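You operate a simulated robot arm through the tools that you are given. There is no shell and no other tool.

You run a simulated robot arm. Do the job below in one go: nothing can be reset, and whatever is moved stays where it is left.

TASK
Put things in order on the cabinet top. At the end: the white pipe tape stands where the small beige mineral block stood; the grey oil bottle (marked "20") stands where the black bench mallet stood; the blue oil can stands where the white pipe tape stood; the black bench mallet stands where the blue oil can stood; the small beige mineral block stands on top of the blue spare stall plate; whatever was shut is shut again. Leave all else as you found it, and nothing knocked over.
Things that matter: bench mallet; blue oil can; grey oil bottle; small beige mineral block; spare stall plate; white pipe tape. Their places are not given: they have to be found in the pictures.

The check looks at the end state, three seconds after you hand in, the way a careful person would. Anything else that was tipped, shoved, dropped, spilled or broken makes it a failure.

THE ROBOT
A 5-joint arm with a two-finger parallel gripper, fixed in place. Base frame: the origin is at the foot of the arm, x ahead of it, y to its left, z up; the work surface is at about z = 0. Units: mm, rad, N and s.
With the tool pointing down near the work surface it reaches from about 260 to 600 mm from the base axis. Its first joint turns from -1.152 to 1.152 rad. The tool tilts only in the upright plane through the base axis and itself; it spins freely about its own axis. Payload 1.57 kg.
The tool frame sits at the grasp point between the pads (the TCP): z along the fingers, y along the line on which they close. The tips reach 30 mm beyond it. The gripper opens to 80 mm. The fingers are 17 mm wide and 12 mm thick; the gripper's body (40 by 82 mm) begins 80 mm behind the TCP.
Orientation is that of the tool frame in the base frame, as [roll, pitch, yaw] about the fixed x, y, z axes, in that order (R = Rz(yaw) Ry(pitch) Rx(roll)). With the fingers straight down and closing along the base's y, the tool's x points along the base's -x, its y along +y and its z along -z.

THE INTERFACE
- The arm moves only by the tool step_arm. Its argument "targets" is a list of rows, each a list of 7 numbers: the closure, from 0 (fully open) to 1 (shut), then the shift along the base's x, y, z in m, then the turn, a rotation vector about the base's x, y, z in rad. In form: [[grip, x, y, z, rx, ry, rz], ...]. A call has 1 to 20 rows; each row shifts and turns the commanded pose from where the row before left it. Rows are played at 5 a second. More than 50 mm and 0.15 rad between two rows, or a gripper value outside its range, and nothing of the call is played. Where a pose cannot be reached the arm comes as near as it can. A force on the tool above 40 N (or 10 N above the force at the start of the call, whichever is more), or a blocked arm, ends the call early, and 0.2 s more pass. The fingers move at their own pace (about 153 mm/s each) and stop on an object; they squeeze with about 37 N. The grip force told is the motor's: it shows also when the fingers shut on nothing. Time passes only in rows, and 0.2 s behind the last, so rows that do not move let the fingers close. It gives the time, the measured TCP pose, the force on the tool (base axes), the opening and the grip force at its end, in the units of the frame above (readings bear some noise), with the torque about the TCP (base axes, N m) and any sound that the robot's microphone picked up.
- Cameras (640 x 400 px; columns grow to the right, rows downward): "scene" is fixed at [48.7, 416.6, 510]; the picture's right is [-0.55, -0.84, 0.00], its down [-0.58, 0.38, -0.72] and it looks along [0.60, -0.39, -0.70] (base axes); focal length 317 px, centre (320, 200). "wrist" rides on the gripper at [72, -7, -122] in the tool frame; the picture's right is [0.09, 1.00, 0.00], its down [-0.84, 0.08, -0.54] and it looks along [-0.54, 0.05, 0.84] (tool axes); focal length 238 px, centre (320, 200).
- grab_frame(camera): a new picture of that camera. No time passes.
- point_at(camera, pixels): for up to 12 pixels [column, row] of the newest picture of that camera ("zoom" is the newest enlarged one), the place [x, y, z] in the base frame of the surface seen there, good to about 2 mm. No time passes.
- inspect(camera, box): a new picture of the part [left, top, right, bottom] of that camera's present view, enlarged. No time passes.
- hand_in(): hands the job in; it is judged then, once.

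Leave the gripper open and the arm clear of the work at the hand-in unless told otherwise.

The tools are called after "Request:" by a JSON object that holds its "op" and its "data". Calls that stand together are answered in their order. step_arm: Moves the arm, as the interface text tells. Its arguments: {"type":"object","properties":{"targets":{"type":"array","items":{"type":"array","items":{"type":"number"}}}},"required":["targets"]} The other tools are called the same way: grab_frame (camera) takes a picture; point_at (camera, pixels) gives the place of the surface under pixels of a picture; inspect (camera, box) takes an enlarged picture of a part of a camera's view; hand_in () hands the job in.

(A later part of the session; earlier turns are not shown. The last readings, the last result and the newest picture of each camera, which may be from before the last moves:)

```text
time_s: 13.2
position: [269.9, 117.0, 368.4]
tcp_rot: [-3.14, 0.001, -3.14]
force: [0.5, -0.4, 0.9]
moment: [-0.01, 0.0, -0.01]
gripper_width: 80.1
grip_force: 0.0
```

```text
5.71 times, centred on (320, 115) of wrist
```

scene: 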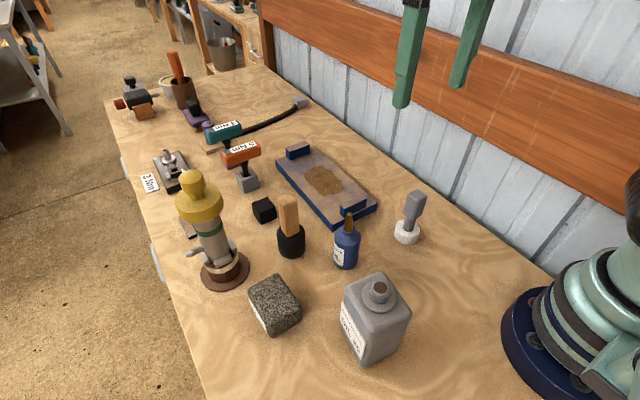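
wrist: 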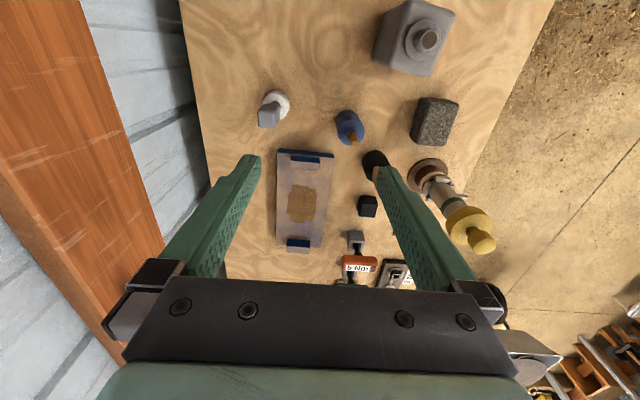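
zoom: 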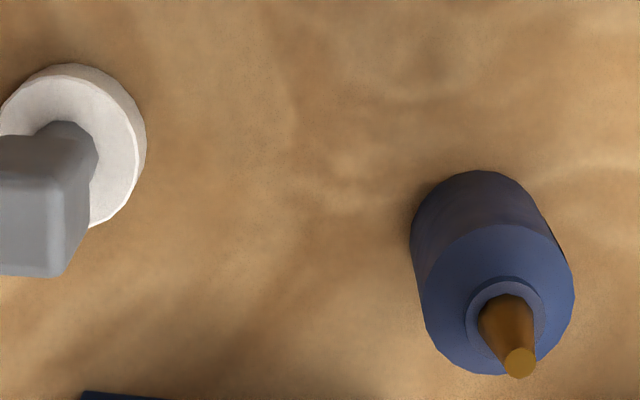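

The call was refused because row 6 was a total step above 50 mm. I'll redo it with smaller rows.

Request:
{"op": "step_arm", "data": {"targets": [[0, 0.005, 0.037, 0, 0, 0, 0], [0, 0.005, 0.037, 0, 0, 0, 0], [0, 0.005, 0.037, -0.01, 0, 0, 0], [0, 0.005, 0.037, -0.02, 0, 0, 0], [0, 0.005, 0.037, -0.02, 0, 0, 0], [0, 0.004, 0.036, -0.02, 0, 0, 0], [0, 0, 0, -0.04, 0, 0, 0], [0, 0, 0, -0.02, 0, 0, 0]]}}

Request:
{"op": "grab_frame", "data": {"camera": "wrist"}}

Request:
{"op": "inspect", "data": {"camera": "wrist", "box": [260, 60, 380, 150]}}

```text
time_s: 15.0
position: [299.0, 340.8, 240.8]
tcp_rot: [3.141, 0.0, -3.141]
force: [0.3, -0.4, -0.8]
moment: [-0.02, 0.01, -0.01]
gripper_width: 80.0
grip_force: 0.1
```

```text
taken
```

wrist: 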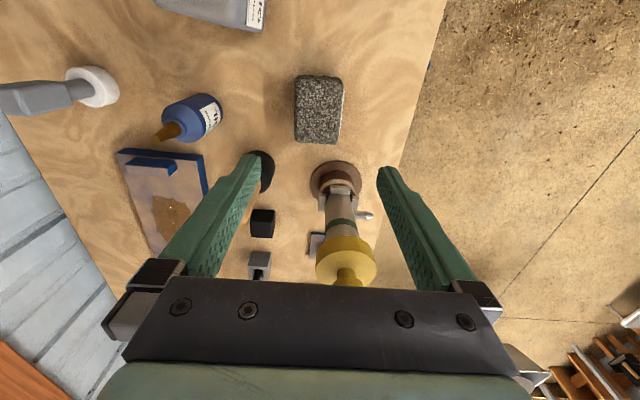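

```text
4.44 times, centred on (320, 105) of wrist
```

zoom: 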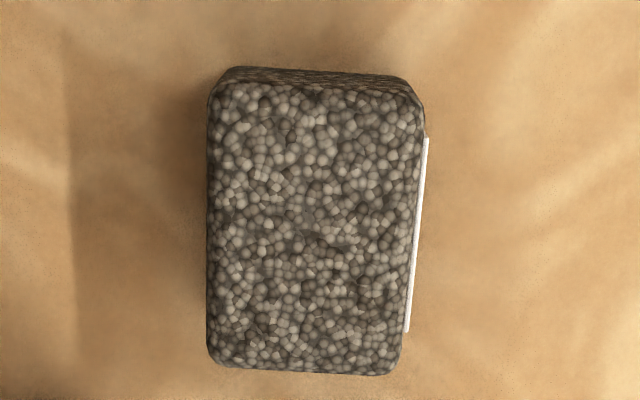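

I'm above the block. Reading its top outline from the enlargement to centre the grip.

Request:
{"op": "point_at", "data": {"camera": "zoom", "pixels": [[212, 110], [211, 220], [212, 340], [418, 120], [411, 220], [398, 350], [235, 86], [400, 92], [230, 362], [380, 368], [310, 220], [425, 200]]}}

```text
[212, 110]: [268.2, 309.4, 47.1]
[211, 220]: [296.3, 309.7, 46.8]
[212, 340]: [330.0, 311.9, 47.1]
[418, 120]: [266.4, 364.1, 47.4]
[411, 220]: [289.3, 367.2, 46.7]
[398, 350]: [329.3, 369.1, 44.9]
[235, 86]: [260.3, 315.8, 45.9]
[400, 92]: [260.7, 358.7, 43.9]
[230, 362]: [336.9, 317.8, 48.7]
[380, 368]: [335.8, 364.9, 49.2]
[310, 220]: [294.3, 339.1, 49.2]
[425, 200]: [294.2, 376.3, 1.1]
```

Block: centre about (298.5, 338.5), turned by about +0.05 rad, 80 × 58 mm. I turn the tool by 0.05, shift 2 mm and go down to about z = 38 with open fingers.

Request:
{"op": "step_arm", "data": {"targets": [[0, 0, -0.002, -0.04, 0, 0, 0.05], [0, 0, 0, -0.04, 0, 0, 0], [0, 0, 0, -0.04, 0, 0, 0], [0, 0, 0, -0.035, 0, 0, 0], [0, 0, 0, -0.025, 0, 0, 0], [0, 0, 0, -0.015, 0, 0, 0], [0, 0, 0, 0, 0, 0, 0]]}}

Request:
{"op": "grab_frame", "data": {"camera": "scene"}}

Request:
{"op": "grab_frame", "data": {"camera": "wrist"}}

```text
time_s: 16.6
position: [299.6, 336.9, 44.6]
tcp_rot: [-3.141, -0.001, -3.09]
force: [0.2, 0.3, -0.3]
moment: [-0.03, -0.03, -0.01]
gripper_width: 79.8
grip_force: 0.0
```

```text
taken
```

scene: 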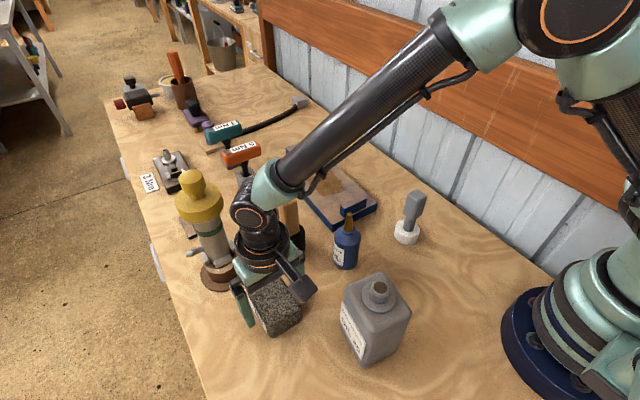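

```text
taken
```

wrist: 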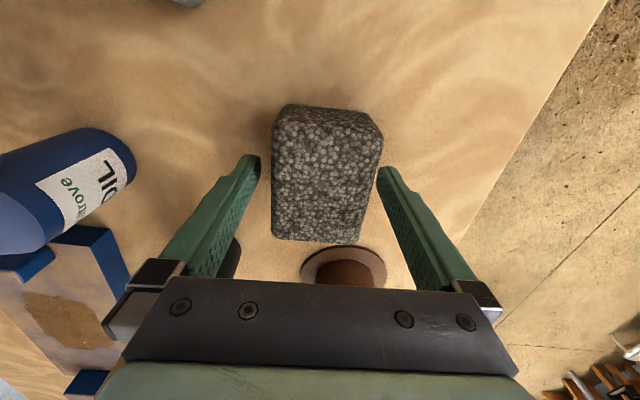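

The block lies between the fingers with room each side. I lower 6 mm more and close.

Request:
{"op": "step_arm", "data": {"targets": [[0, 0, 0, -0.006, 0, 0, 0], [1, 0, 0, 0, 0, 0, 0], [1, 0, 0, 0, 0, 0, 0], [1, 0, 0, 0, 0, 0, 0], [1, 0, 0, 0, 0, 0, 0]]}}

Request:
{"op": "grab_frame", "data": {"camera": "wrist"}}

```text
time_s: 17.8
position: [299.8, 337.3, 38.4]
tcp_rot: [3.141, 0.0, -3.09]
force: [-1.2, 0.8, 1.8]
moment: [-0.04, -0.06, -0.1]
gripper_width: 59.9
grip_force: 36.6
```

```text
taken
```

wrist: 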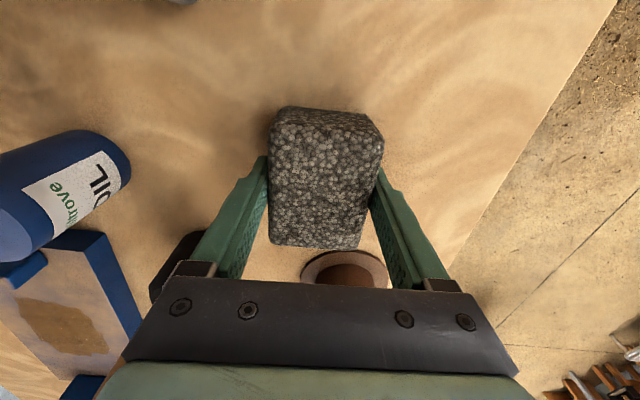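

Gripped at 59.9 mm. I lift straight up slowly and check the weight on the force reading.

Request:
{"op": "step_arm", "data": {"targets": [[1, 0, 0, 0.01, 0, 0, 0], [1, 0, 0, 0.02, 0, 0, 0], [1, 0, 0, 0.03, 0, 0, 0], [1, 0, 0, 0.03, 0, 0, 0], [1, 0, 0, 0, 0, 0, 0]]}}

Request:
{"op": "grab_frame", "data": {"camera": "wrist"}}

```text
time_s: 19.0
position: [299.2, 338.3, 129.5]
tcp_rot: [3.141, 0.0, -3.091]
force: [-0.3, 0.2, -4.5]
moment: [-0.02, -0.01, -0.02]
gripper_width: 59.7
grip_force: 36.4
```

```text
taken
```

wrist: 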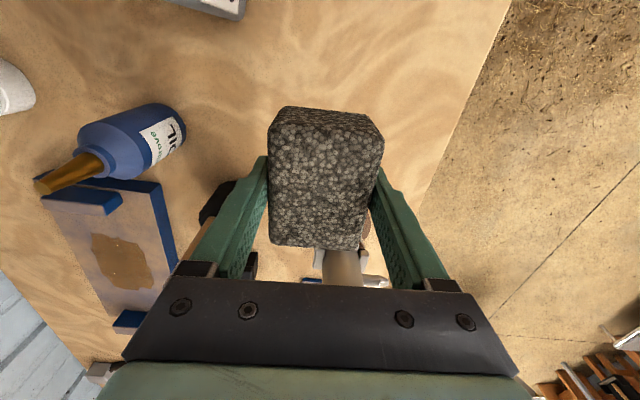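

It weighs about 4.5 N and hangs steady. I lift to z ≈ 250, then carry it over to (500, 107.5) above the plate.

Request:
{"op": "step_arm", "data": {"targets": [[1, 0, 0, 0.04, 0, 0, 0], [1, 0, 0, 0.04, 0, 0, 0], [1, 0, 0, 0.04, 0, 0, 0], [1, 0.025, -0.0288, 0, 0, 0, -0.01], [1, 0.025, -0.0288, 0, 0, 0, -0.01], [1, 0.025, -0.0288, 0, 0, 0, -0.01], [1, 0.025, -0.0288, 0, 0, 0, -0.01], [1, 0.025, -0.0288, 0, 0, 0, -0.01], [1, 0.025, -0.0288, 0, 0, 0, 0], [1, 0.025, -0.0288, 0, 0, 0, 0], [1, 0.025, -0.0288, 0, 0, 0, 0], [1, 0, 0, 0, 0, 0, 0]]}}

Request:
{"op": "grab_frame", "data": {"camera": "wrist"}}

Request:
{"op": "grab_frame", "data": {"camera": "scene"}}

```text
time_s: 21.6
position: [498.3, 108.7, 246.7]
tcp_rot: [3.141, -0.001, 3.141]
force: [0.9, -0.4, -4.4]
moment: [0.0, -0.01, 0.0]
gripper_width: 59.8
grip_force: 37.5
```

```text
taken
```

wrist: 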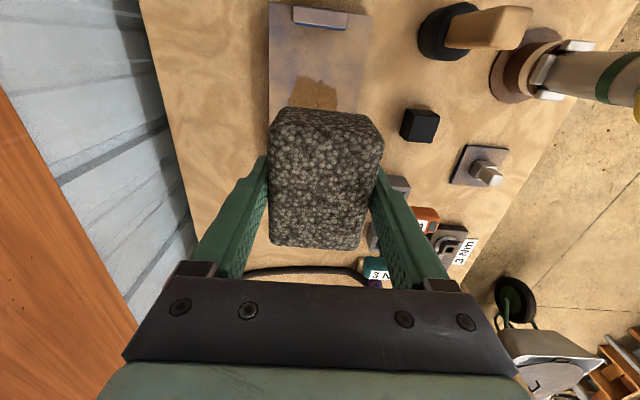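

```text
taken
```

scene: 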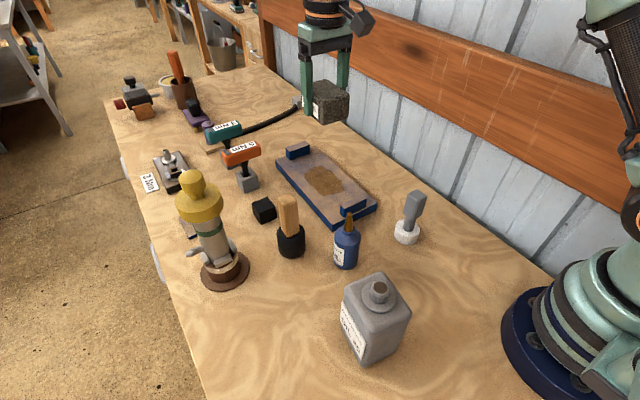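

The block is over the plate. I lower it to about 10 mm above the plate first.

Request:
{"op": "step_arm", "data": {"targets": [[1, 0, 0, -0.04, 0, 0, 0], [1, 0, 0, -0.04, 0, 0, 0], [1, 0, 0, -0.04, 0, 0, 0], [1, 0, 0, -0.035, 0, 0, 0], [1, 0, 0, -0.018, 0, 0, 0], [1, 0, 0, 0, 0, 0, 0]]}}

Request:
{"op": "grab_frame", "data": {"camera": "wrist"}}

Request:
{"op": "inspect", "data": {"camera": "scene", "box": [250, 110, 410, 230]}}

```text
time_s: 23.0
position: [499.8, 109.8, 76.0]
tcp_rot: [-3.141, -0.001, -3.141]
force: [-0.2, 0.1, -4.1]
moment: [0.02, -0.02, -0.01]
gripper_width: 59.7
grip_force: 37.3
```

```text
taken
```

wrist: 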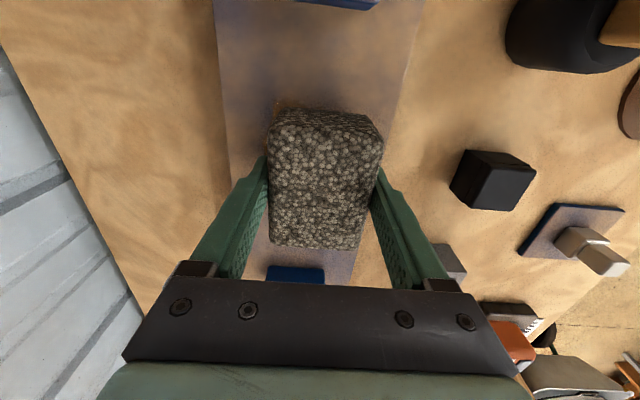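

```text
3.33 times, centred on (330, 170) of scene
```

zoom: 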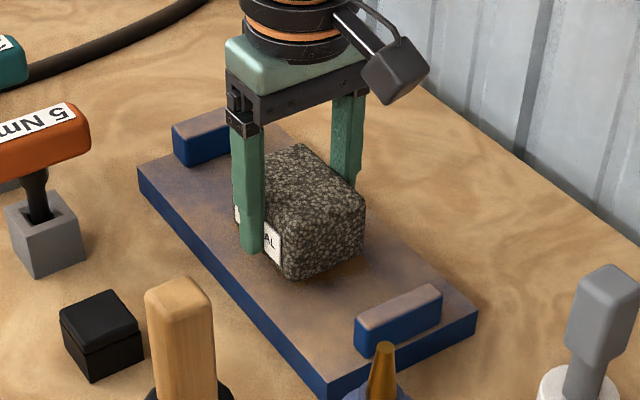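

About 12 mm above the plate, centred well. I lower in small steps and watch for contact.

Request:
{"op": "step_arm", "data": {"targets": [[1, 0, 0, -0.005, 0, 0, 0], [1, 0, 0, -0.003, 0, 0, 0], [1, 0, 0, -0.001, 0, 0, 0], [1, 0, 0, -0.001, 0, 0, 0], [1, 0, 0, 0, 0, 0, 0]]}}

```text
time_s: 24.2
position: [498.5, 108.7, 65.7]
tcp_rot: [3.14, 0.0, 3.141]
force: [-0.1, -0.6, -4.5]
moment: [0.02, 0.0, -0.03]
gripper_width: 59.8
grip_force: 36.8
```

No contact yet (weight still fully carried). A few 1 mm steps more.

Request:
{"op": "step_arm", "data": {"targets": [[1, 0, 0, -0.001, 0, 0, 0], [1, 0, 0, -0.001, 0, 0, 0], [1, 0, 0, 0, 0, 0, 0]]}}

```text
time_s: 25.0
position: [498.9, 108.3, 61.9]
tcp_rot: [-3.141, 0.0, 3.141]
force: [-0.2, 0.9, -5.0]
moment: [0.02, -0.01, -0.01]
gripper_width: 59.6
grip_force: 36.6
```

Request:
{"op": "step_arm", "data": {"targets": [[1, 0, 0, -0.001, 0, 0, 0], [1, 0, 0, 0, 0, 0, 0]]}}

Request:
{"op": "inspect", "data": {"camera": "scene", "box": [290, 140, 370, 210]}}

```text
time_s: 25.6
position: [499.4, 108.0, 62.9]
tcp_rot: [-3.141, 0.0, 3.141]
force: [-2.2, 1.5, 3.9]
moment: [0.02, 0.3, -0.14]
gripper_width: 59.7
grip_force: 36.8
```

```text
5.71 times, centred on (330, 175) of scene
```

zoom: 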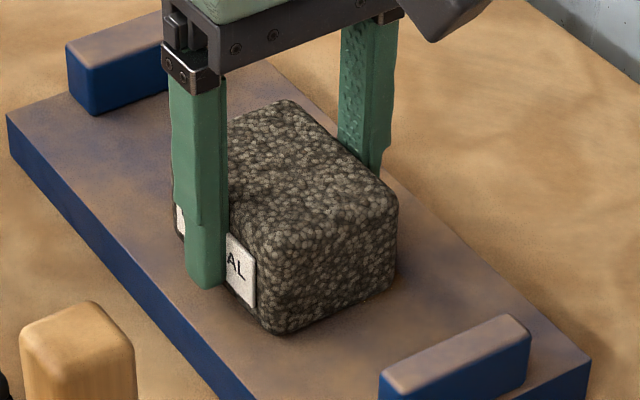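

Contact made (force turned upward). The block is on the plate; I open and rise straight up.

Request:
{"op": "step_arm", "data": {"targets": [[0, 0, 0, 0, 0, 0, 0], [0, 0, 0, 0, 0, 0, 0], [0, 0, 0, 0, 0, 0, 0], [0, 0, 0, 0.03, 0, 0, 0], [0, 0, 0, 0.04, 0, 0, 0], [0, 0, 0, 0.04, 0, 0, 0], [0, 0, 0, 0.04, 0, 0, 0], [0, 0, 0, 0.04, 0, 0, 0]]}}

Request:
{"op": "grab_frame", "data": {"camera": "scene"}}

Request:
{"op": "grab_frame", "data": {"camera": "wrist"}}

```text
time_s: 27.4
position: [498.9, 109.0, 251.1]
tcp_rot: [3.141, 0.0, 3.141]
force: [0.7, 0.5, -0.2]
moment: [-0.01, -0.02, 0.01]
gripper_width: 80.3
grip_force: 0.0
```

```text
taken
```

scene: 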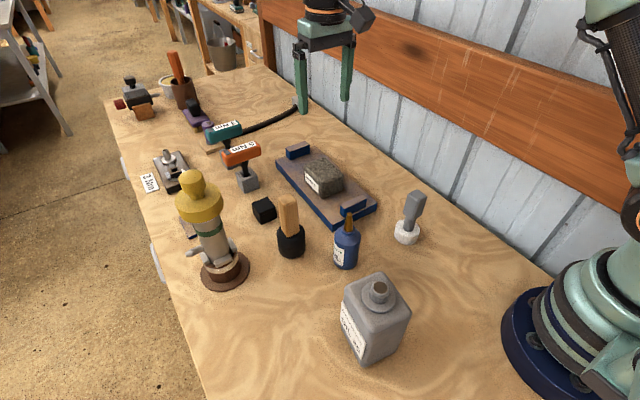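

```text
taken
```

wrist: 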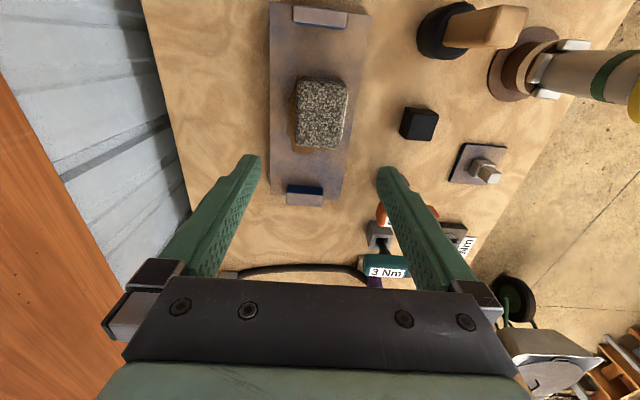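

The block stands on the plate. Next: the tape at (299, 40). I move above it at z ≈ 250.

Request:
{"op": "step_arm", "data": {"targets": [[0, -0.04, -0.0138, 0, 0, 0, 0], [0, -0.04, -0.0138, 0, 0, 0, 0], [0, -0.04, -0.0138, 0, 0, 0, 0], [0, -0.04, -0.0138, 0, 0, 0, 0], [0, -0.04, -0.0138, 0, 0, 0, 0], [0, 0, 0, 0, 0, 0, 0]]}}

Request:
{"op": "grab_frame", "data": {"camera": "wrist"}}

Request:
{"op": "inspect", "data": {"camera": "wrist", "box": [270, 70, 370, 170]}}

```text
time_s: 28.8
position: [297.7, 40.8, 250.4]
tcp_rot: [-3.141, 0.0, 3.142]
force: [0.6, -0.2, 1.0]
moment: [0.0, 0.01, 0.02]
gripper_width: 80.0
grip_force: 0.0
```

```text
taken
```

wrist: 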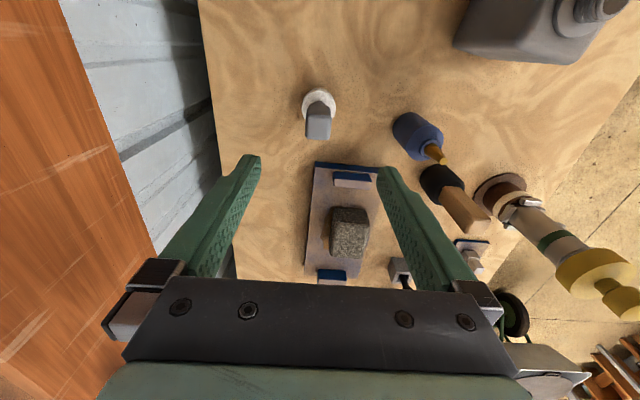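

```text
4.00 times, centred on (320, 120) of wrist
```

zoom: 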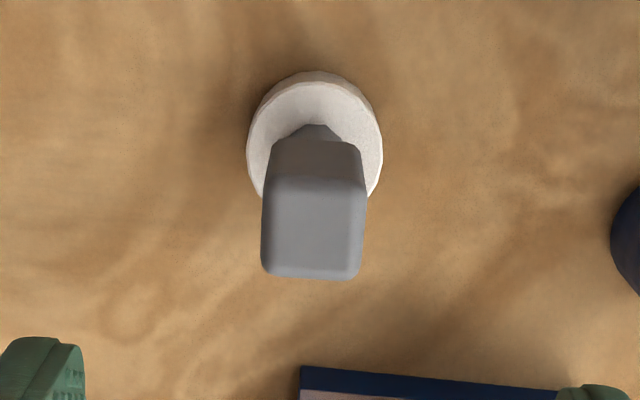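

The tape's grey block is centred below. I read its top corners once more.

Request:
{"op": "point_at", "data": {"camera": "zoom", "pixels": [[272, 190], [358, 190], [355, 270], [270, 268], [314, 230], [252, 150], [378, 150], [315, 86], [300, 150], [266, 230], [363, 230]]}}

```text
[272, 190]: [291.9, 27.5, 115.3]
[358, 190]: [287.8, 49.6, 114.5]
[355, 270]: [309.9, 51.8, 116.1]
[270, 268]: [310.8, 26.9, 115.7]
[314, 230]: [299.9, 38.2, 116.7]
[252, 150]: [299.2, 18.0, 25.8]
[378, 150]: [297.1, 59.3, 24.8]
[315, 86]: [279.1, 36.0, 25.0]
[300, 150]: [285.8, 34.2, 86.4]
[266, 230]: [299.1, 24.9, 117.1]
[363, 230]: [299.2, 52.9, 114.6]
```

The grey block spans y 26–52, x 286–313. I shift 1 mm and go down to z ≈ 95 with the fingers straddling it, then close.

Request:
{"op": "step_arm", "data": {"targets": [[0, 0, -0.001, -0.04, 0, 0, 0], [0, 0, 0, -0.04, 0, 0, 0], [0, 0, 0, -0.04, 0, 0, 0], [0, 0, 0, -0.025, 0, 0, 0], [0, 0, 0, -0.01, 0, 0, 0], [0, 0, 0, 0, 0, 0, 0]]}}

Request:
{"op": "grab_frame", "data": {"camera": "wrist"}}

Request:
{"op": "inspect", "data": {"camera": "scene", "box": [360, 140, 460, 260]}}

```text
time_s: 30.2
position: [299.2, 37.5, 97.8]
tcp_rot: [3.141, 0.0, 3.141]
force: [-0.2, 0.0, -0.5]
moment: [0.01, 0.0, -0.01]
gripper_width: 79.9
grip_force: 0.1
```

```text
taken
```

wrist: 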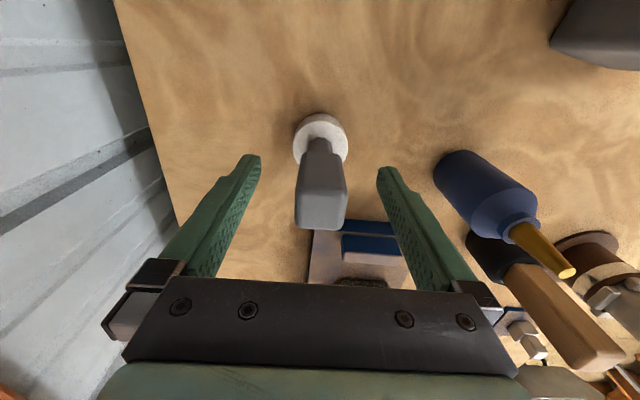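

```text
3.33 times, centred on (410, 200) of scene
```

zoom: 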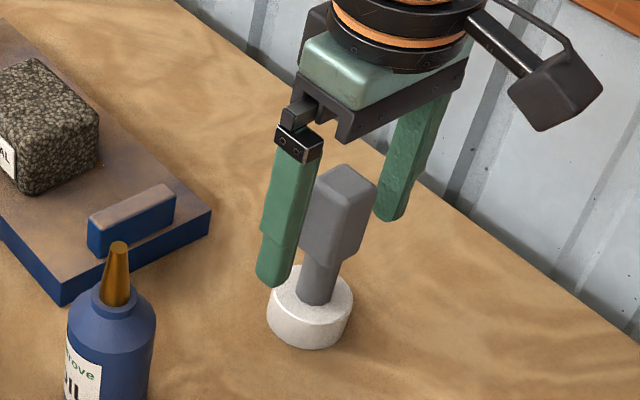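

Well centred. I close in two stages.

Request:
{"op": "step_arm", "data": {"targets": [[0.55, 0, 0, 0, 0, 0, 0], [0.6, 0, 0, 0, 0, 0, 0], [0.65, 0, 0, 0, 0, 0, 0], [1, 0, 0, 0, 0, 0, 0], [1, 0, 0, 0, 0, 0, 0], [1, 0, 0, 0, 0, 0, 0]]}}

Request:
{"op": "inspect", "data": {"camera": "scene", "box": [360, 140, 460, 260]}}

```text
time_s: 31.6
position: [298.8, 37.8, 98.0]
tcp_rot: [-3.141, -0.002, -3.141]
force: [0.2, 0.1, 0.4]
moment: [-0.01, -0.04, 0.02]
gripper_width: 27.4
grip_force: 36.7
```

```text
3.33 times, centred on (410, 200) of scene
```

zoom: 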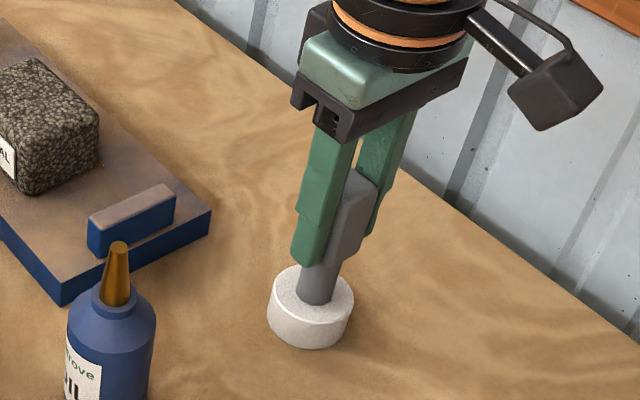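

Gripped at 27.4 mm. I lift slowly and check that the disk comes along.

Request:
{"op": "step_arm", "data": {"targets": [[1, 0, 0, 0.005, 0, 0, 0], [1, 0, 0, 0.01, 0, 0, 0], [1, 0, 0, 0.025, 0, 0, 0], [1, 0, 0, 0.03, 0, 0, 0], [1, 0, 0, 0, 0, 0, 0]]}}

Request:
{"op": "grab_frame", "data": {"camera": "scene"}}

Request:
{"op": "grab_frame", "data": {"camera": "wrist"}}

```text
time_s: 32.8
position: [299.3, 39.6, 167.4]
tcp_rot: [3.141, -0.001, -3.141]
force: [0.1, 0.3, 0.1]
moment: [0.0, -0.03, 0.0]
gripper_width: 27.6
grip_force: 36.9
```

```text
taken
```

scene: 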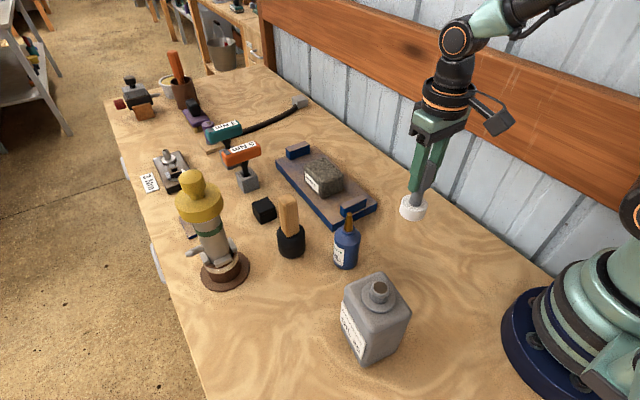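

```text
taken
```

wrist: 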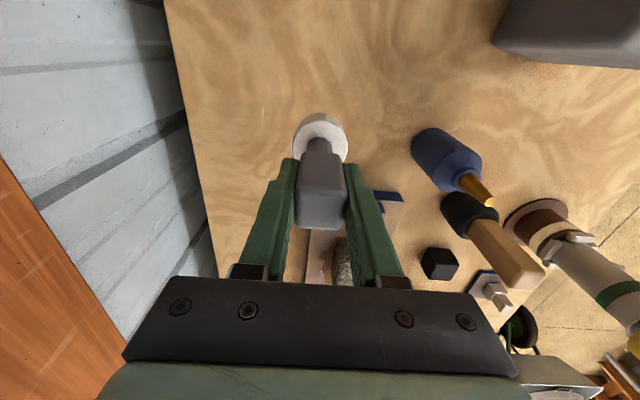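

The tape is lifted as a whole. I raise to about z = 270 and carry it along y to the block's old place at (298.5, 338.5).

Request:
{"op": "step_arm", "data": {"targets": [[1, 0, 0, 0.05, 0, 0, 0], [1, 0, 0, 0.05, 0, 0, 0], [1, 0, 0.0374, 0, 0, 0, 0], [1, 0, 0.0374, 0, 0, 0, 0], [1, 0, 0.0374, 0, 0, 0, 0], [1, 0, 0.0374, 0, 0, 0, 0], [1, 0, 0.0374, 0, 0, 0, 0], [1, 0, 0.0374, 0, 0, 0, 0], [1, 0, 0.0374, 0, 0, 0, 0], [1, -0.001, 0.0378, 0, 0, 0, 0], [1, 0, 0, 0, 0, 0, 0]]}}

Request:
{"op": "grab_frame", "data": {"camera": "scene"}}

Request:
{"op": "grab_frame", "data": {"camera": "wrist"}}

```text
time_s: 35.2
position: [296.5, 339.8, 266.8]
tcp_rot: [-3.141, 0.002, 3.141]
force: [0.3, 0.2, -1.0]
moment: [-0.01, -0.01, 0.02]
gripper_width: 27.7
grip_force: 37.3
```

```text
taken
```

scene: 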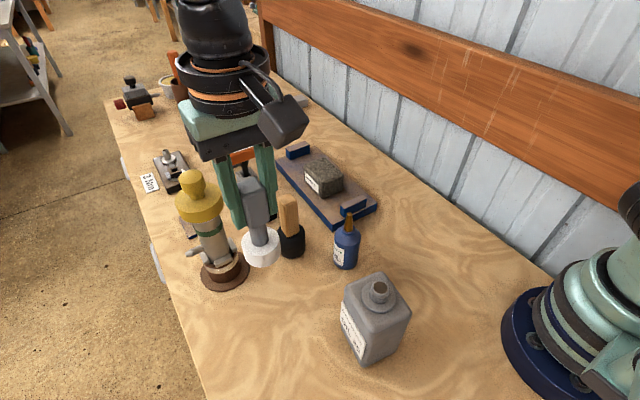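

```text
taken
```

wrist: 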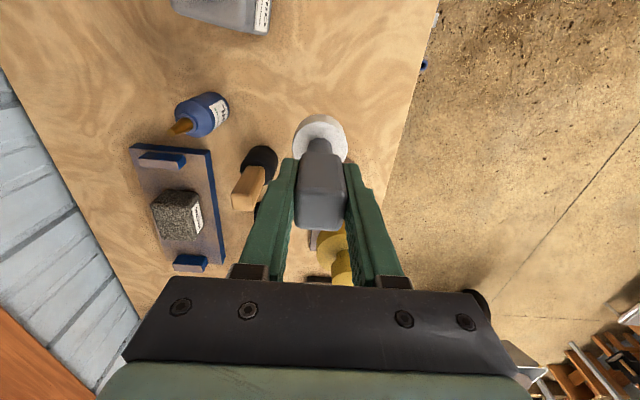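

The tape is over the block's old place. I lower to about 8 mm above the top first.

Request:
{"op": "step_arm", "data": {"targets": [[1, 0, 0, -0.04, 0, 0, 0], [1, 0, 0, -0.04, 0, 0, 0], [1, 0, 0, -0.04, 0, 0, 0], [1, 0, 0, -0.03, 0, 0, 0], [1, 0, 0, -0.01, 0, 0, 0], [1, 0, 0, 0, 0, 0, 0]]}}

Request:
{"op": "inspect", "data": {"camera": "scene", "box": [200, 200, 330, 340]}}

```text
time_s: 36.6
position: [298.2, 338.8, 106.4]
tcp_rot: [3.14, 0.0, 3.141]
force: [0.3, 0.0, -1.3]
moment: [-0.01, -0.04, 0.0]
gripper_width: 27.5
grip_force: 37.0
```

```text
2.86 times, centred on (265, 270) of scene
```

zoom: 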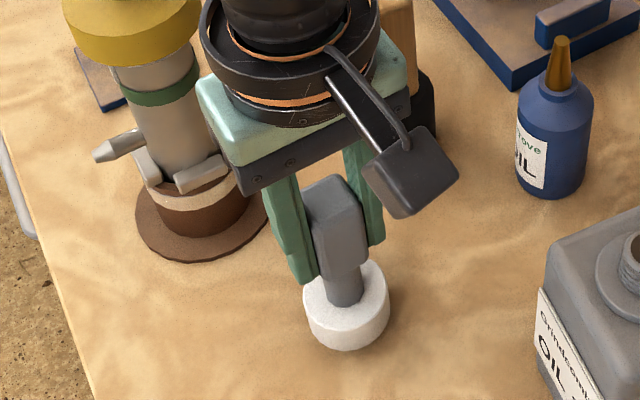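

Clear around it. I continue down in small steps until contact.

Request:
{"op": "step_arm", "data": {"targets": [[1, 0, 0, -0.004, 0, 0, 0], [1, 0, 0, -0.002, 0, 0, 0], [1, 0, 0, -0.001, 0, 0, 0], [1, 0, 0, -0.001, 0, 0, 0], [1, 0, 0, 0, 0, 0, 0]]}}

```text
time_s: 37.8
position: [297.9, 337.8, 99.9]
tcp_rot: [-3.14, 0.0, 3.141]
force: [-0.7, 0.0, -0.9]
moment: [-0.04, -0.03, -0.04]
gripper_width: 27.5
grip_force: 37.3
```

Request:
{"op": "step_arm", "data": {"targets": [[1, 0, 0, -0.001, 0, 0, 0], [1, 0, 0, 0, 0, 0, 0]]}}

Request:
{"op": "inspect", "data": {"camera": "scene", "box": [240, 280, 310, 340]}}

```text
time_s: 38.4
position: [298.1, 337.6, 99.0]
tcp_rot: [-3.141, -0.001, 3.141]
force: [0.2, 0.9, -0.9]
moment: [0.0, -0.01, 0.0]
gripper_width: 27.3
grip_force: 36.8
```

```text
6.67 times, centred on (275, 310) of scene
```

zoom: 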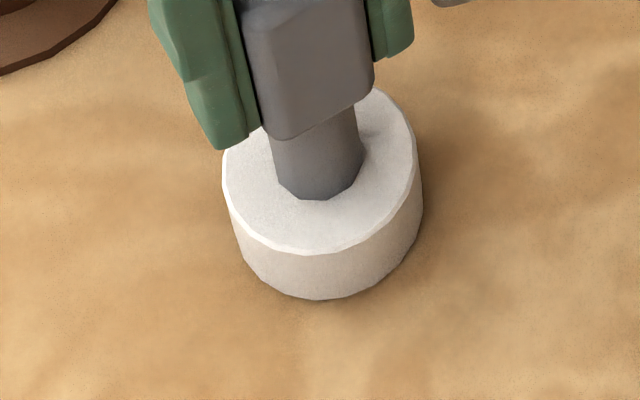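

Still no contact. I read the disk's top height: it was 25 when standing.

Request:
{"op": "point_at", "data": {"camera": "zoom", "pixels": [[320, 225], [260, 190], [390, 150], [250, 210], [350, 230], [320, 298]]}}

Request:
{"op": "step_arm", "data": {"targets": [[1, 0, 0, -0.001, 0, 0, 0], [1, 0, 0, 0, 0, 0, 0]]}}

```text
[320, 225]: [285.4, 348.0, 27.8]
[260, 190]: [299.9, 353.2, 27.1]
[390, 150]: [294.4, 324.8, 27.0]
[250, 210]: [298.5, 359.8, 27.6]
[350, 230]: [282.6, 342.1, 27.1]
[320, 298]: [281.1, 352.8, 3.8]
```

```text
time_s: 39.0
position: [298.5, 337.1, 97.5]
tcp_rot: [3.141, -0.002, 3.141]
force: [0.3, -1.0, 1.5]
moment: [-0.03, -0.02, 0.05]
gripper_width: 27.4
grip_force: 36.6
```

The disk was about 2 mm up; now about 1 mm. One more millimetre.

Request:
{"op": "step_arm", "data": {"targets": [[1, 0, 0, -0.001, 0, 0, 0], [1, 0, 0, 0, 0, 0, 0]]}}

```text
time_s: 39.6
position: [296.9, 337.3, 98.4]
tcp_rot: [-3.141, 0.001, -3.141]
force: [-3.9, -6.4, 21.7]
moment: [-0.49, 0.36, -0.07]
gripper_width: 27.2
grip_force: 37.2
```

Contact now with 21.7 N. I back off 1 mm to relieve it, then open partly (there's room) and fully, and rise.

Request:
{"op": "step_arm", "data": {"targets": [[1, 0, 0, 0.0007, 0, 0, 0], [1, 0, 0, 0, 0, 0, 0]]}}

```text
time_s: 40.2
position: [297.0, 338.0, 97.5]
tcp_rot: [3.139, 0.002, 3.141]
force: [-1.6, -4.3, 17.4]
moment: [-0.3, 0.09, 0.0]
gripper_width: 27.3
grip_force: 37.5
```

Request:
{"op": "step_arm", "data": {"targets": [[1, 0, 0, 0.0008, 0, 0, 0], [1, 0, 0, 0, 0, 0, 0]]}}

```text
time_s: 40.8
position: [298.4, 337.4, 97.8]
tcp_rot: [3.141, 0.0, -3.141]
force: [2.5, 0.6, 4.8]
moment: [0.09, -0.23, -0.05]
gripper_width: 27.5
grip_force: 37.5
```

The load is down to about 5 N and the tape is standing. I open in stages and rise straight up.

Request:
{"op": "step_arm", "data": {"targets": [[0.6, 0, 0, 0, 0, 0, 0], [0.4, 0, 0, 0, 0, 0, 0], [0.3, 0, 0, 0, 0, 0, 0], [0.3, 0, 0, 0.02, 0, 0, 0], [0.3, 0, 0, 0.04, 0, 0, 0], [0.3, 0, 0, 0.04, 0, 0, 0], [0.3, 0, 0, 0.04, 0, 0, 0], [0, 0, 0, 0.03, 0, 0, 0]]}}

Request:
{"op": "grab_frame", "data": {"camera": "scene"}}

Request:
{"op": "grab_frame", "data": {"camera": "wrist"}}

```text
time_s: 42.6
position: [298.1, 335.8, 268.5]
tcp_rot: [-3.141, 0.0, 3.14]
force: [0.2, 0.1, -0.8]
moment: [0.01, 0.0, 0.03]
gripper_width: 80.0
grip_force: 0.1
```

```text
taken
```

scene: 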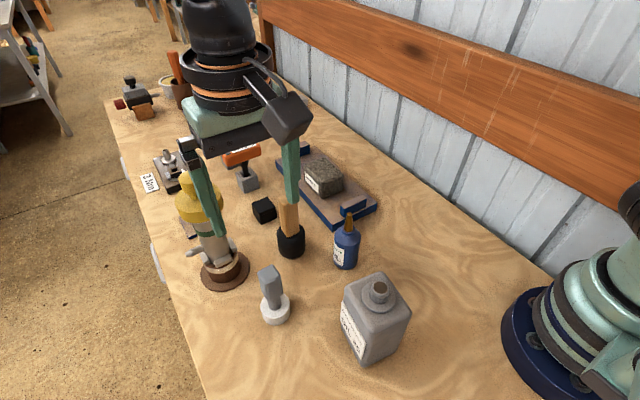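

```text
taken
```

wrist: 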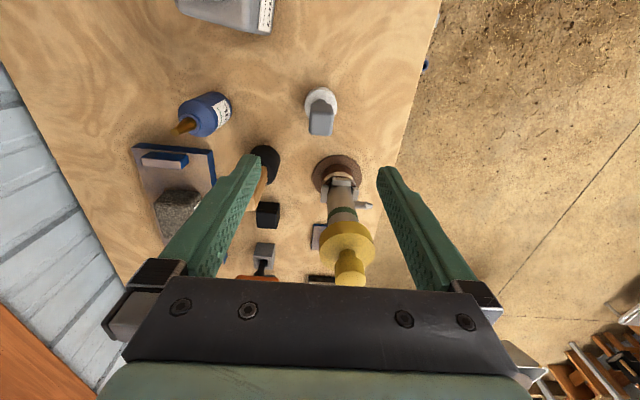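

The tape stands upright at the block's old place. I check its position, and the can again.

Request:
{"op": "inspect", "data": {"camera": "wrist", "box": [270, 70, 370, 150]}}

Request:
{"op": "point_at", "data": {"camera": "wrist", "pixels": [[321, 121], [306, 103], [336, 103], [321, 89]]}}

```text
5.00 times, centred on (320, 110) of wrist
```

zoom: 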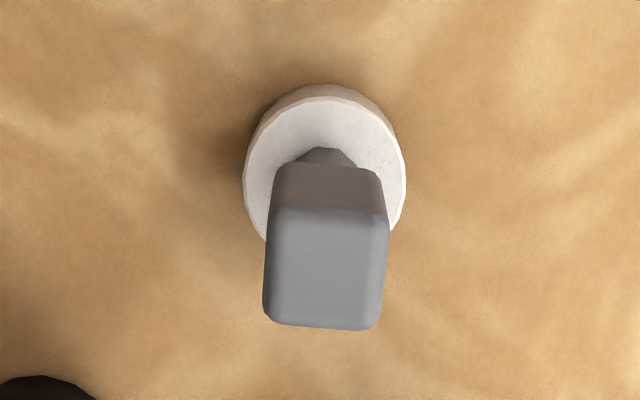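

```text
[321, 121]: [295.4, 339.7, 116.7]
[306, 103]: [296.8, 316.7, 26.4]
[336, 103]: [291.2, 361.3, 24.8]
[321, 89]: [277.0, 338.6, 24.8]
```

Tape placed at about (298.5, 339). Next the can at (319, 179.5): I move above it.

Request:
{"op": "step_arm", "data": {"targets": [[0, 0.0042, -0.0316, 0, 0, 0, 0], [0, 0.0042, -0.0316, 0, 0, 0, 0], [0, 0.0042, -0.0316, 0, 0, 0, 0], [0, 0.0042, -0.0316, 0, 0, 0, 0], [0, 0.0042, -0.0316, 0, 0, 0, 0], [0, 0, 0, 0, 0, 0, 0]]}}

Request:
{"op": "inspect", "data": {"camera": "wrist", "box": [270, 70, 370, 150]}}

Request:
{"op": "point_at", "data": {"camera": "zoom", "pixels": [[320, 200]]}}

```text
time_s: 44.0
position: [317.5, 179.0, 268.2]
tcp_rot: [-3.141, 0.002, -3.141]
force: [0.0, -0.7, -0.7]
moment: [-0.02, 0.02, -0.03]
gripper_width: 79.9
grip_force: 0.1
```

```text
5.00 times, centred on (320, 110) of wrist
```

zoom: 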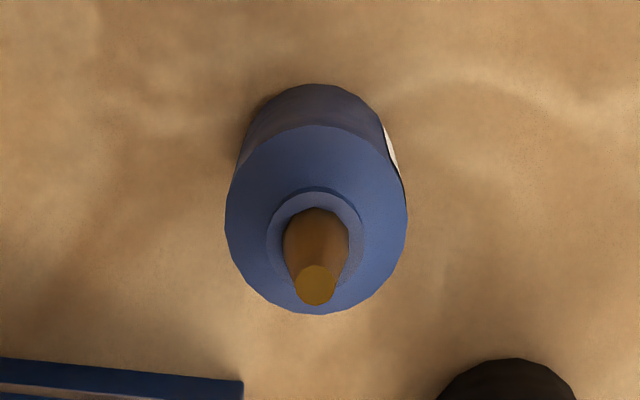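

```text
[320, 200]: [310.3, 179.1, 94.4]
```

Request:
{"op": "point_at", "data": {"camera": "zoom", "pixels": [[316, 285], [228, 215], [404, 215], [316, 128], [316, 310], [245, 165], [385, 165], [240, 270], [390, 270]]}}

```text
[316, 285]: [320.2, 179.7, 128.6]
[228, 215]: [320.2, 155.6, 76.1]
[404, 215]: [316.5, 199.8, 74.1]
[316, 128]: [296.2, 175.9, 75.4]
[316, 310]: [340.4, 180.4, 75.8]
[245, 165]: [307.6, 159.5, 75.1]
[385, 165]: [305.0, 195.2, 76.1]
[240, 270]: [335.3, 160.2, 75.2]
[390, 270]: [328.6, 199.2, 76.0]
```

Can centre about (319, 178.5), diameter about 44; the tool is right above. I go down to z ≈ 60 in stages with open fingers.

Request:
{"op": "step_arm", "data": {"targets": [[0, 0, 0, -0.04, 0, 0, 0], [0, 0, 0, -0.04, 0, 0, 0], [0, 0, 0, -0.04, 0, 0, 0], [0, 0, 0, -0.04, 0, 0, 0], [0, 0, 0, -0.03, 0, 0, 0], [0, 0, 0, -0.015, 0, 0, 0], [0, 0, 0, 0, 0, 0, 0]]}}

Request:
{"op": "inspect", "data": {"camera": "scene", "box": [290, 150, 420, 280]}}

Request:
{"op": "grab_frame", "data": {"camera": "wrist"}}

```text
time_s: 45.6
position: [318.6, 180.1, 61.8]
tcp_rot: [-3.14, -0.001, -3.14]
force: [-0.5, 0.7, 0.2]
moment: [-0.02, -0.01, -0.01]
gripper_width: 79.9
grip_force: 0.1
```

```text
3.08 times, centred on (355, 215) of scene
```

zoom: 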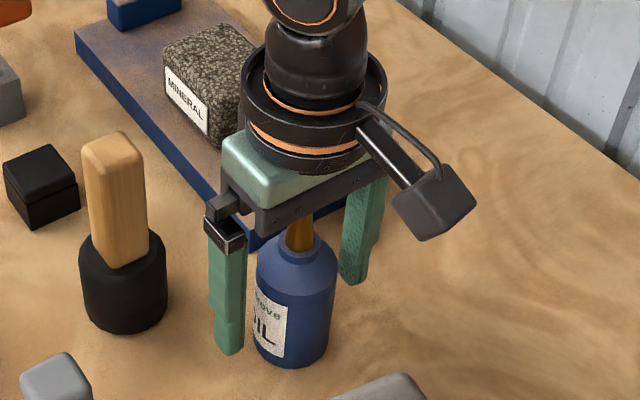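

```text
taken
```

wrist: 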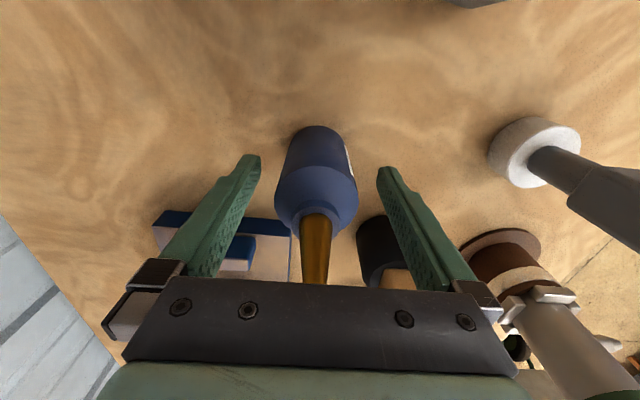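

The fingers straddle the can well. I lower 3 mm and close gently in stages.

Request:
{"op": "step_arm", "data": {"targets": [[0, 0, 0, -0.003, 0, 0, 0], [0.3, 0, 0, 0, 0, 0, 0], [0.4, 0, 0, 0, 0, 0, 0], [0.5, 0, 0, 0, 0, 0, 0], [1, 0, 0, 0, 0, 0, 0], [1, 0, 0, 0, 0, 0, 0], [1, 0, 0, 0, 0, 0, 0]]}}

Request:
{"op": "step_arm", "data": {"targets": [[1, 0, 0, 0.005, 0, 0, 0], [1, 0, 0, 0.01, 0, 0, 0], [1, 0, 0, 0.025, 0, 0, 0], [1, 0, 0, 0.03, 0, 0, 0], [1, 0, 0, 0, 0, 0, 0]]}}

Request:
{"op": "grab_frame", "data": {"camera": "scene"}}

Request:
{"op": "grab_frame", "data": {"camera": "wrist"}}

```text
time_s: 47.2
position: [320.0, 179.1, 59.6]
tcp_rot: [-3.142, -0.001, -3.142]
force: [-0.3, 0.4, -0.3]
moment: [0.04, -0.02, 0.01]
gripper_width: 45.9
grip_force: 36.8
```

```text
time_s: 48.4
position: [319.7, 178.9, 131.6]
tcp_rot: [-3.141, 0.001, 3.14]
force: [-0.3, -0.1, -1.1]
moment: [-0.01, 0.0, 0.0]
gripper_width: 45.9
grip_force: 37.1
```

```text
taken
```

scene: 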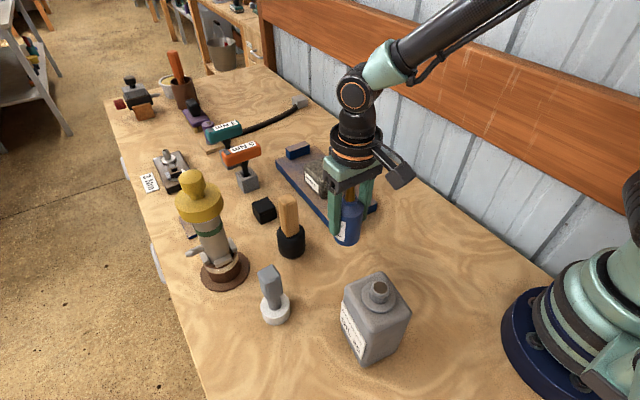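

```text
taken
```

wrist: 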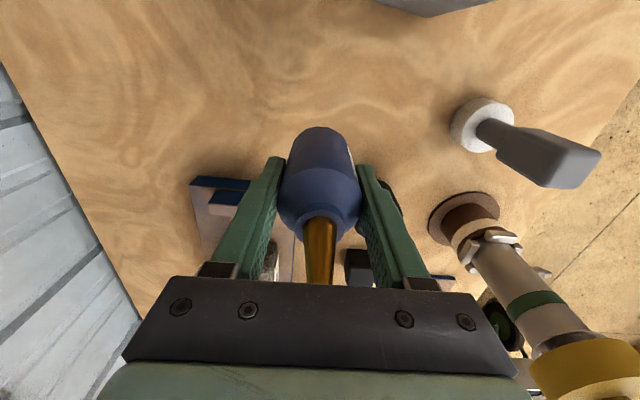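

The can is up (about 1 N). I carry it to the tape's old place (299.2, 39.5).

Request:
{"op": "step_arm", "data": {"targets": [[1, 0, 0, 0.03, 0, 0, 0], [1, -0.004, -0.028, 0, 0, 0, 0], [1, -0.004, -0.028, 0, 0, 0, 0], [1, -0.004, -0.028, 0, 0, 0, 0], [1, -0.004, -0.028, 0, 0, 0, 0], [1, -0.0038, -0.0273, 0, 0, 0, 0], [1, 0, 0, -0.04, 0, 0, 0], [1, 0, 0, -0.03, 0, 0, 0], [1, 0, 0, -0.02, 0, 0, 0], [1, 0, 0, 0, 0, 0, 0]]}}

Request:
{"op": "grab_frame", "data": {"camera": "scene"}}

Request:
{"op": "grab_frame", "data": {"camera": "wrist"}}

```text
time_s: 50.6
position: [298.9, 41.5, 69.7]
tcp_rot: [-3.14, 0.0, 3.141]
force: [-0.2, -0.6, -1.8]
moment: [-0.01, -0.01, 0.01]
gripper_width: 46.0
grip_force: 36.7
```

```text
taken
```

scene: 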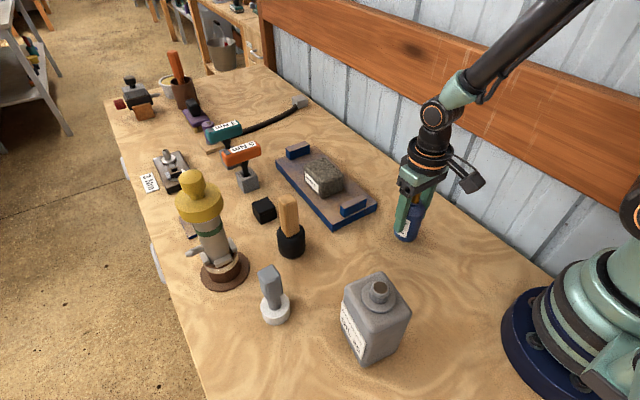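

```text
taken
```

wrist: 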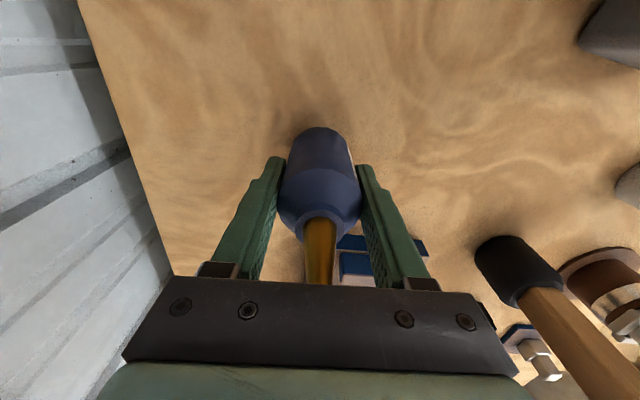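

About 10 mm above the top. I lower 8 mm, then half-millimetre steps.

Request:
{"op": "step_arm", "data": {"targets": [[1, 0, 0, -0.004, 0, 0, 0], [1, 0, 0, -0.004, 0, 0, 0], [1, 0, 0, -0.001, 0, 0, 0], [1, 0, 0, 0, 0, 0, 0]]}}

Request:
{"op": "step_arm", "data": {"targets": [[1, 0, 0, -0.0005, 0, 0, 0], [1, 0, 0, 0, 0, 0, 0]]}}

Request:
{"op": "step_arm", "data": {"targets": [[1, 0, 0, -0.0005, 0, 0, 0], [1, 0, 0, 0, 0, 0, 0]]}}

```text
time_s: 51.6
position: [299.2, 40.9, 60.4]
tcp_rot: [-3.141, -0.002, -3.141]
force: [-0.3, -0.4, -2.0]
moment: [0.02, 0.02, 0.0]
gripper_width: 45.8
grip_force: 36.8
```

```text
time_s: 52.2
position: [300.0, 40.6, 59.3]
tcp_rot: [-3.141, 0.0, -3.14]
force: [-0.1, 0.2, -1.7]
moment: [0.03, -0.02, -0.01]
gripper_width: 45.8
grip_force: 37.4
```

```text
time_s: 52.8
position: [298.7, 41.7, 60.4]
tcp_rot: [3.141, 0.001, -3.141]
force: [0.5, -0.3, -1.3]
moment: [0.0, -0.05, 0.0]
gripper_width: 46.1
grip_force: 36.9
```

Request:
{"op": "step_arm", "data": {"targets": [[1, 0, 0, -0.0005, 0, 0, 0], [1, 0, 0, 0, 0, 0, 0]]}}

Request:
{"op": "step_arm", "data": {"targets": [[1, 0, 0, -0.0005, 0, 0, 0], [1, 0, 0, 0, 0, 0, 0]]}}

Request:
{"op": "inspect", "data": {"camera": "scene", "box": [370, 170, 450, 260]}}

```text
time_s: 53.4
position: [299.3, 42.0, 60.5]
tcp_rot: [3.139, -0.001, -3.14]
force: [-0.2, -0.3, -1.3]
moment: [-0.01, 0.0, 0.0]
gripper_width: 45.8
grip_force: 36.9
```

```text
time_s: 54.0
position: [299.0, 41.5, 58.7]
tcp_rot: [-3.141, -0.001, -3.141]
force: [-8.4, 1.7, 23.5]
moment: [0.14, 0.31, -0.01]
gripper_width: 45.9
grip_force: 36.9
```

```text
4.44 times, centred on (410, 215) of scene
```

zoom: 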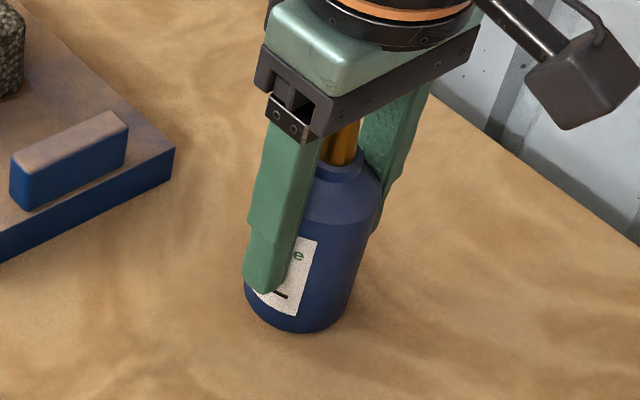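

Contact reached. I back off a fraction to relieve the load, then release.

Request:
{"op": "step_arm", "data": {"targets": [[1, 0, 0, 0.0004, 0, 0, 0], [1, 0, 0, 0, 0, 0, 0]]}}

```text
time_s: 54.6
position: [299.0, 41.1, 59.6]
tcp_rot: [-3.14, 0.003, -3.141]
force: [-5.0, 5.9, 14.4]
moment: [0.2, 0.3, -0.01]
gripper_width: 45.5
grip_force: 37.5
```

Request:
{"op": "step_arm", "data": {"targets": [[1, 0, 0, 0.0004, 0, 0, 0], [1, 0, 0, 0, 0, 0, 0]]}}

```text
time_s: 55.2
position: [298.6, 40.2, 59.1]
tcp_rot: [3.141, 0.0, -3.141]
force: [-0.5, -1.0, -1.6]
moment: [0.01, -0.01, 0.0]
gripper_width: 46.1
grip_force: 36.7
```

The can just touches the top. I open in stages and rise.

Request:
{"op": "step_arm", "data": {"targets": [[0.38, 0, 0, 0, 0, 0, 0], [0.3, 0, 0, 0, 0, 0, 0], [0.1, 0, 0, 0, 0, 0, 0], [0, 0, 0, 0, 0, 0, 0], [0, 0, 0, 0.03, 0, 0, 0], [0, 0, 0, 0.04, 0, 0, 0], [0, 0, 0, 0.04, 0, 0, 0], [0, 0, 0, 0.04, 0, 0, 0], [0, 0, 0, 0.04, 0, 0, 0], [0, 0, 0, 0, 0, 0, 0]]}}

Request:
{"op": "grab_frame", "data": {"camera": "scene"}}

Request:
{"op": "grab_frame", "data": {"camera": "wrist"}}

```text
time_s: 57.4
position: [298.4, 42.0, 251.3]
tcp_rot: [-3.141, -0.001, -3.14]
force: [-0.8, 0.2, 0.4]
moment: [0.04, -0.02, 0.03]
gripper_width: 79.9
grip_force: 0.0
```

```text
taken
```

scene: 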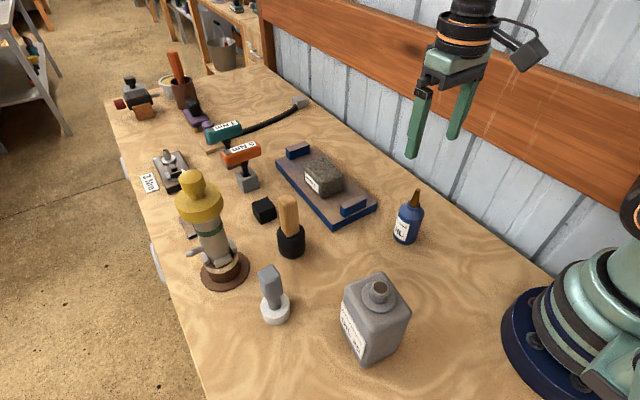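

```text
taken
```

wrist: 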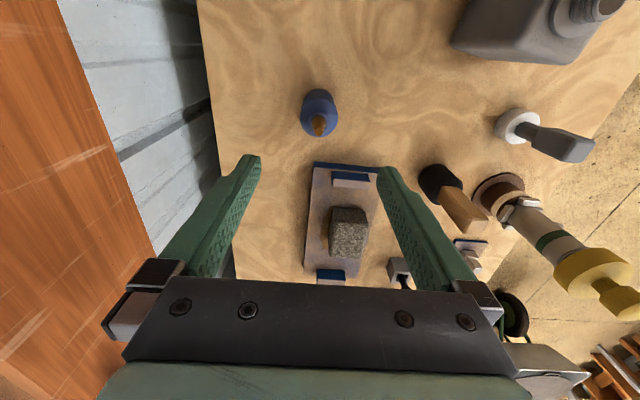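

The can stands at the tape's old place. I check its tip at (319, 125) and then go above the mallet at (397.5, 252).

Request:
{"op": "point_at", "data": {"camera": "wrist", "pixels": [[319, 125], [301, 110], [337, 110], [319, 92]]}}

Request:
{"op": "step_arm", "data": {"targets": [[0, 0.0198, 0.042, 0, 0, 0, 0], [0, 0.0198, 0.042, 0, 0, 0, 0], [0, 0.0198, 0.042, 0, 0, 0, 0], [0, 0.0198, 0.042, 0, 0, 0, 0], [0, 0.0198, 0.042, 0, 0, 0, 0], [0, 0, 0, 0, 0, 0, 0]]}}

Request:
{"op": "inspect", "data": {"camera": "wrist", "box": [260, 60, 380, 170]}}

```text
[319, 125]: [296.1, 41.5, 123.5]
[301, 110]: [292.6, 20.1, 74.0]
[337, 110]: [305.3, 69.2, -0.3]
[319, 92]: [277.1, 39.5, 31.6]
```

```text
time_s: 58.8
position: [396.3, 250.6, 252.5]
tcp_rot: [3.141, 0.0, 3.139]
force: [-0.1, -0.7, 0.3]
moment: [-0.02, 0.02, -0.02]
gripper_width: 80.0
grip_force: 0.0
```

```text
3.64 times, centred on (320, 115) of wrist
```

zoom: 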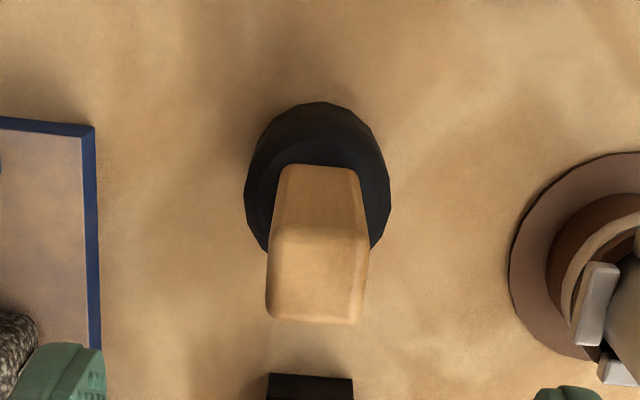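

Reading the mallet's handle top and head outline.

Request:
{"op": "point_at", "data": {"camera": "zoom", "pixels": [[280, 238], [360, 235], [352, 315], [272, 310], [318, 275], [272, 270], [362, 270], [260, 180], [378, 180], [262, 230], [378, 230], [320, 160]]}}

```text
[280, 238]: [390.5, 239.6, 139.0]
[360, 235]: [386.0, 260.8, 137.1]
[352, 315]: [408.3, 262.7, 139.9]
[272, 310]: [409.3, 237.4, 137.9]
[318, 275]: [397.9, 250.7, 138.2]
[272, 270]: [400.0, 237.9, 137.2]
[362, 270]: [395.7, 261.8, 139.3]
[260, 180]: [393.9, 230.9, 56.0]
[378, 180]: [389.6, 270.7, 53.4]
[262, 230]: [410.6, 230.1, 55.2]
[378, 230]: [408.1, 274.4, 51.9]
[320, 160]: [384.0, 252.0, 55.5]
```

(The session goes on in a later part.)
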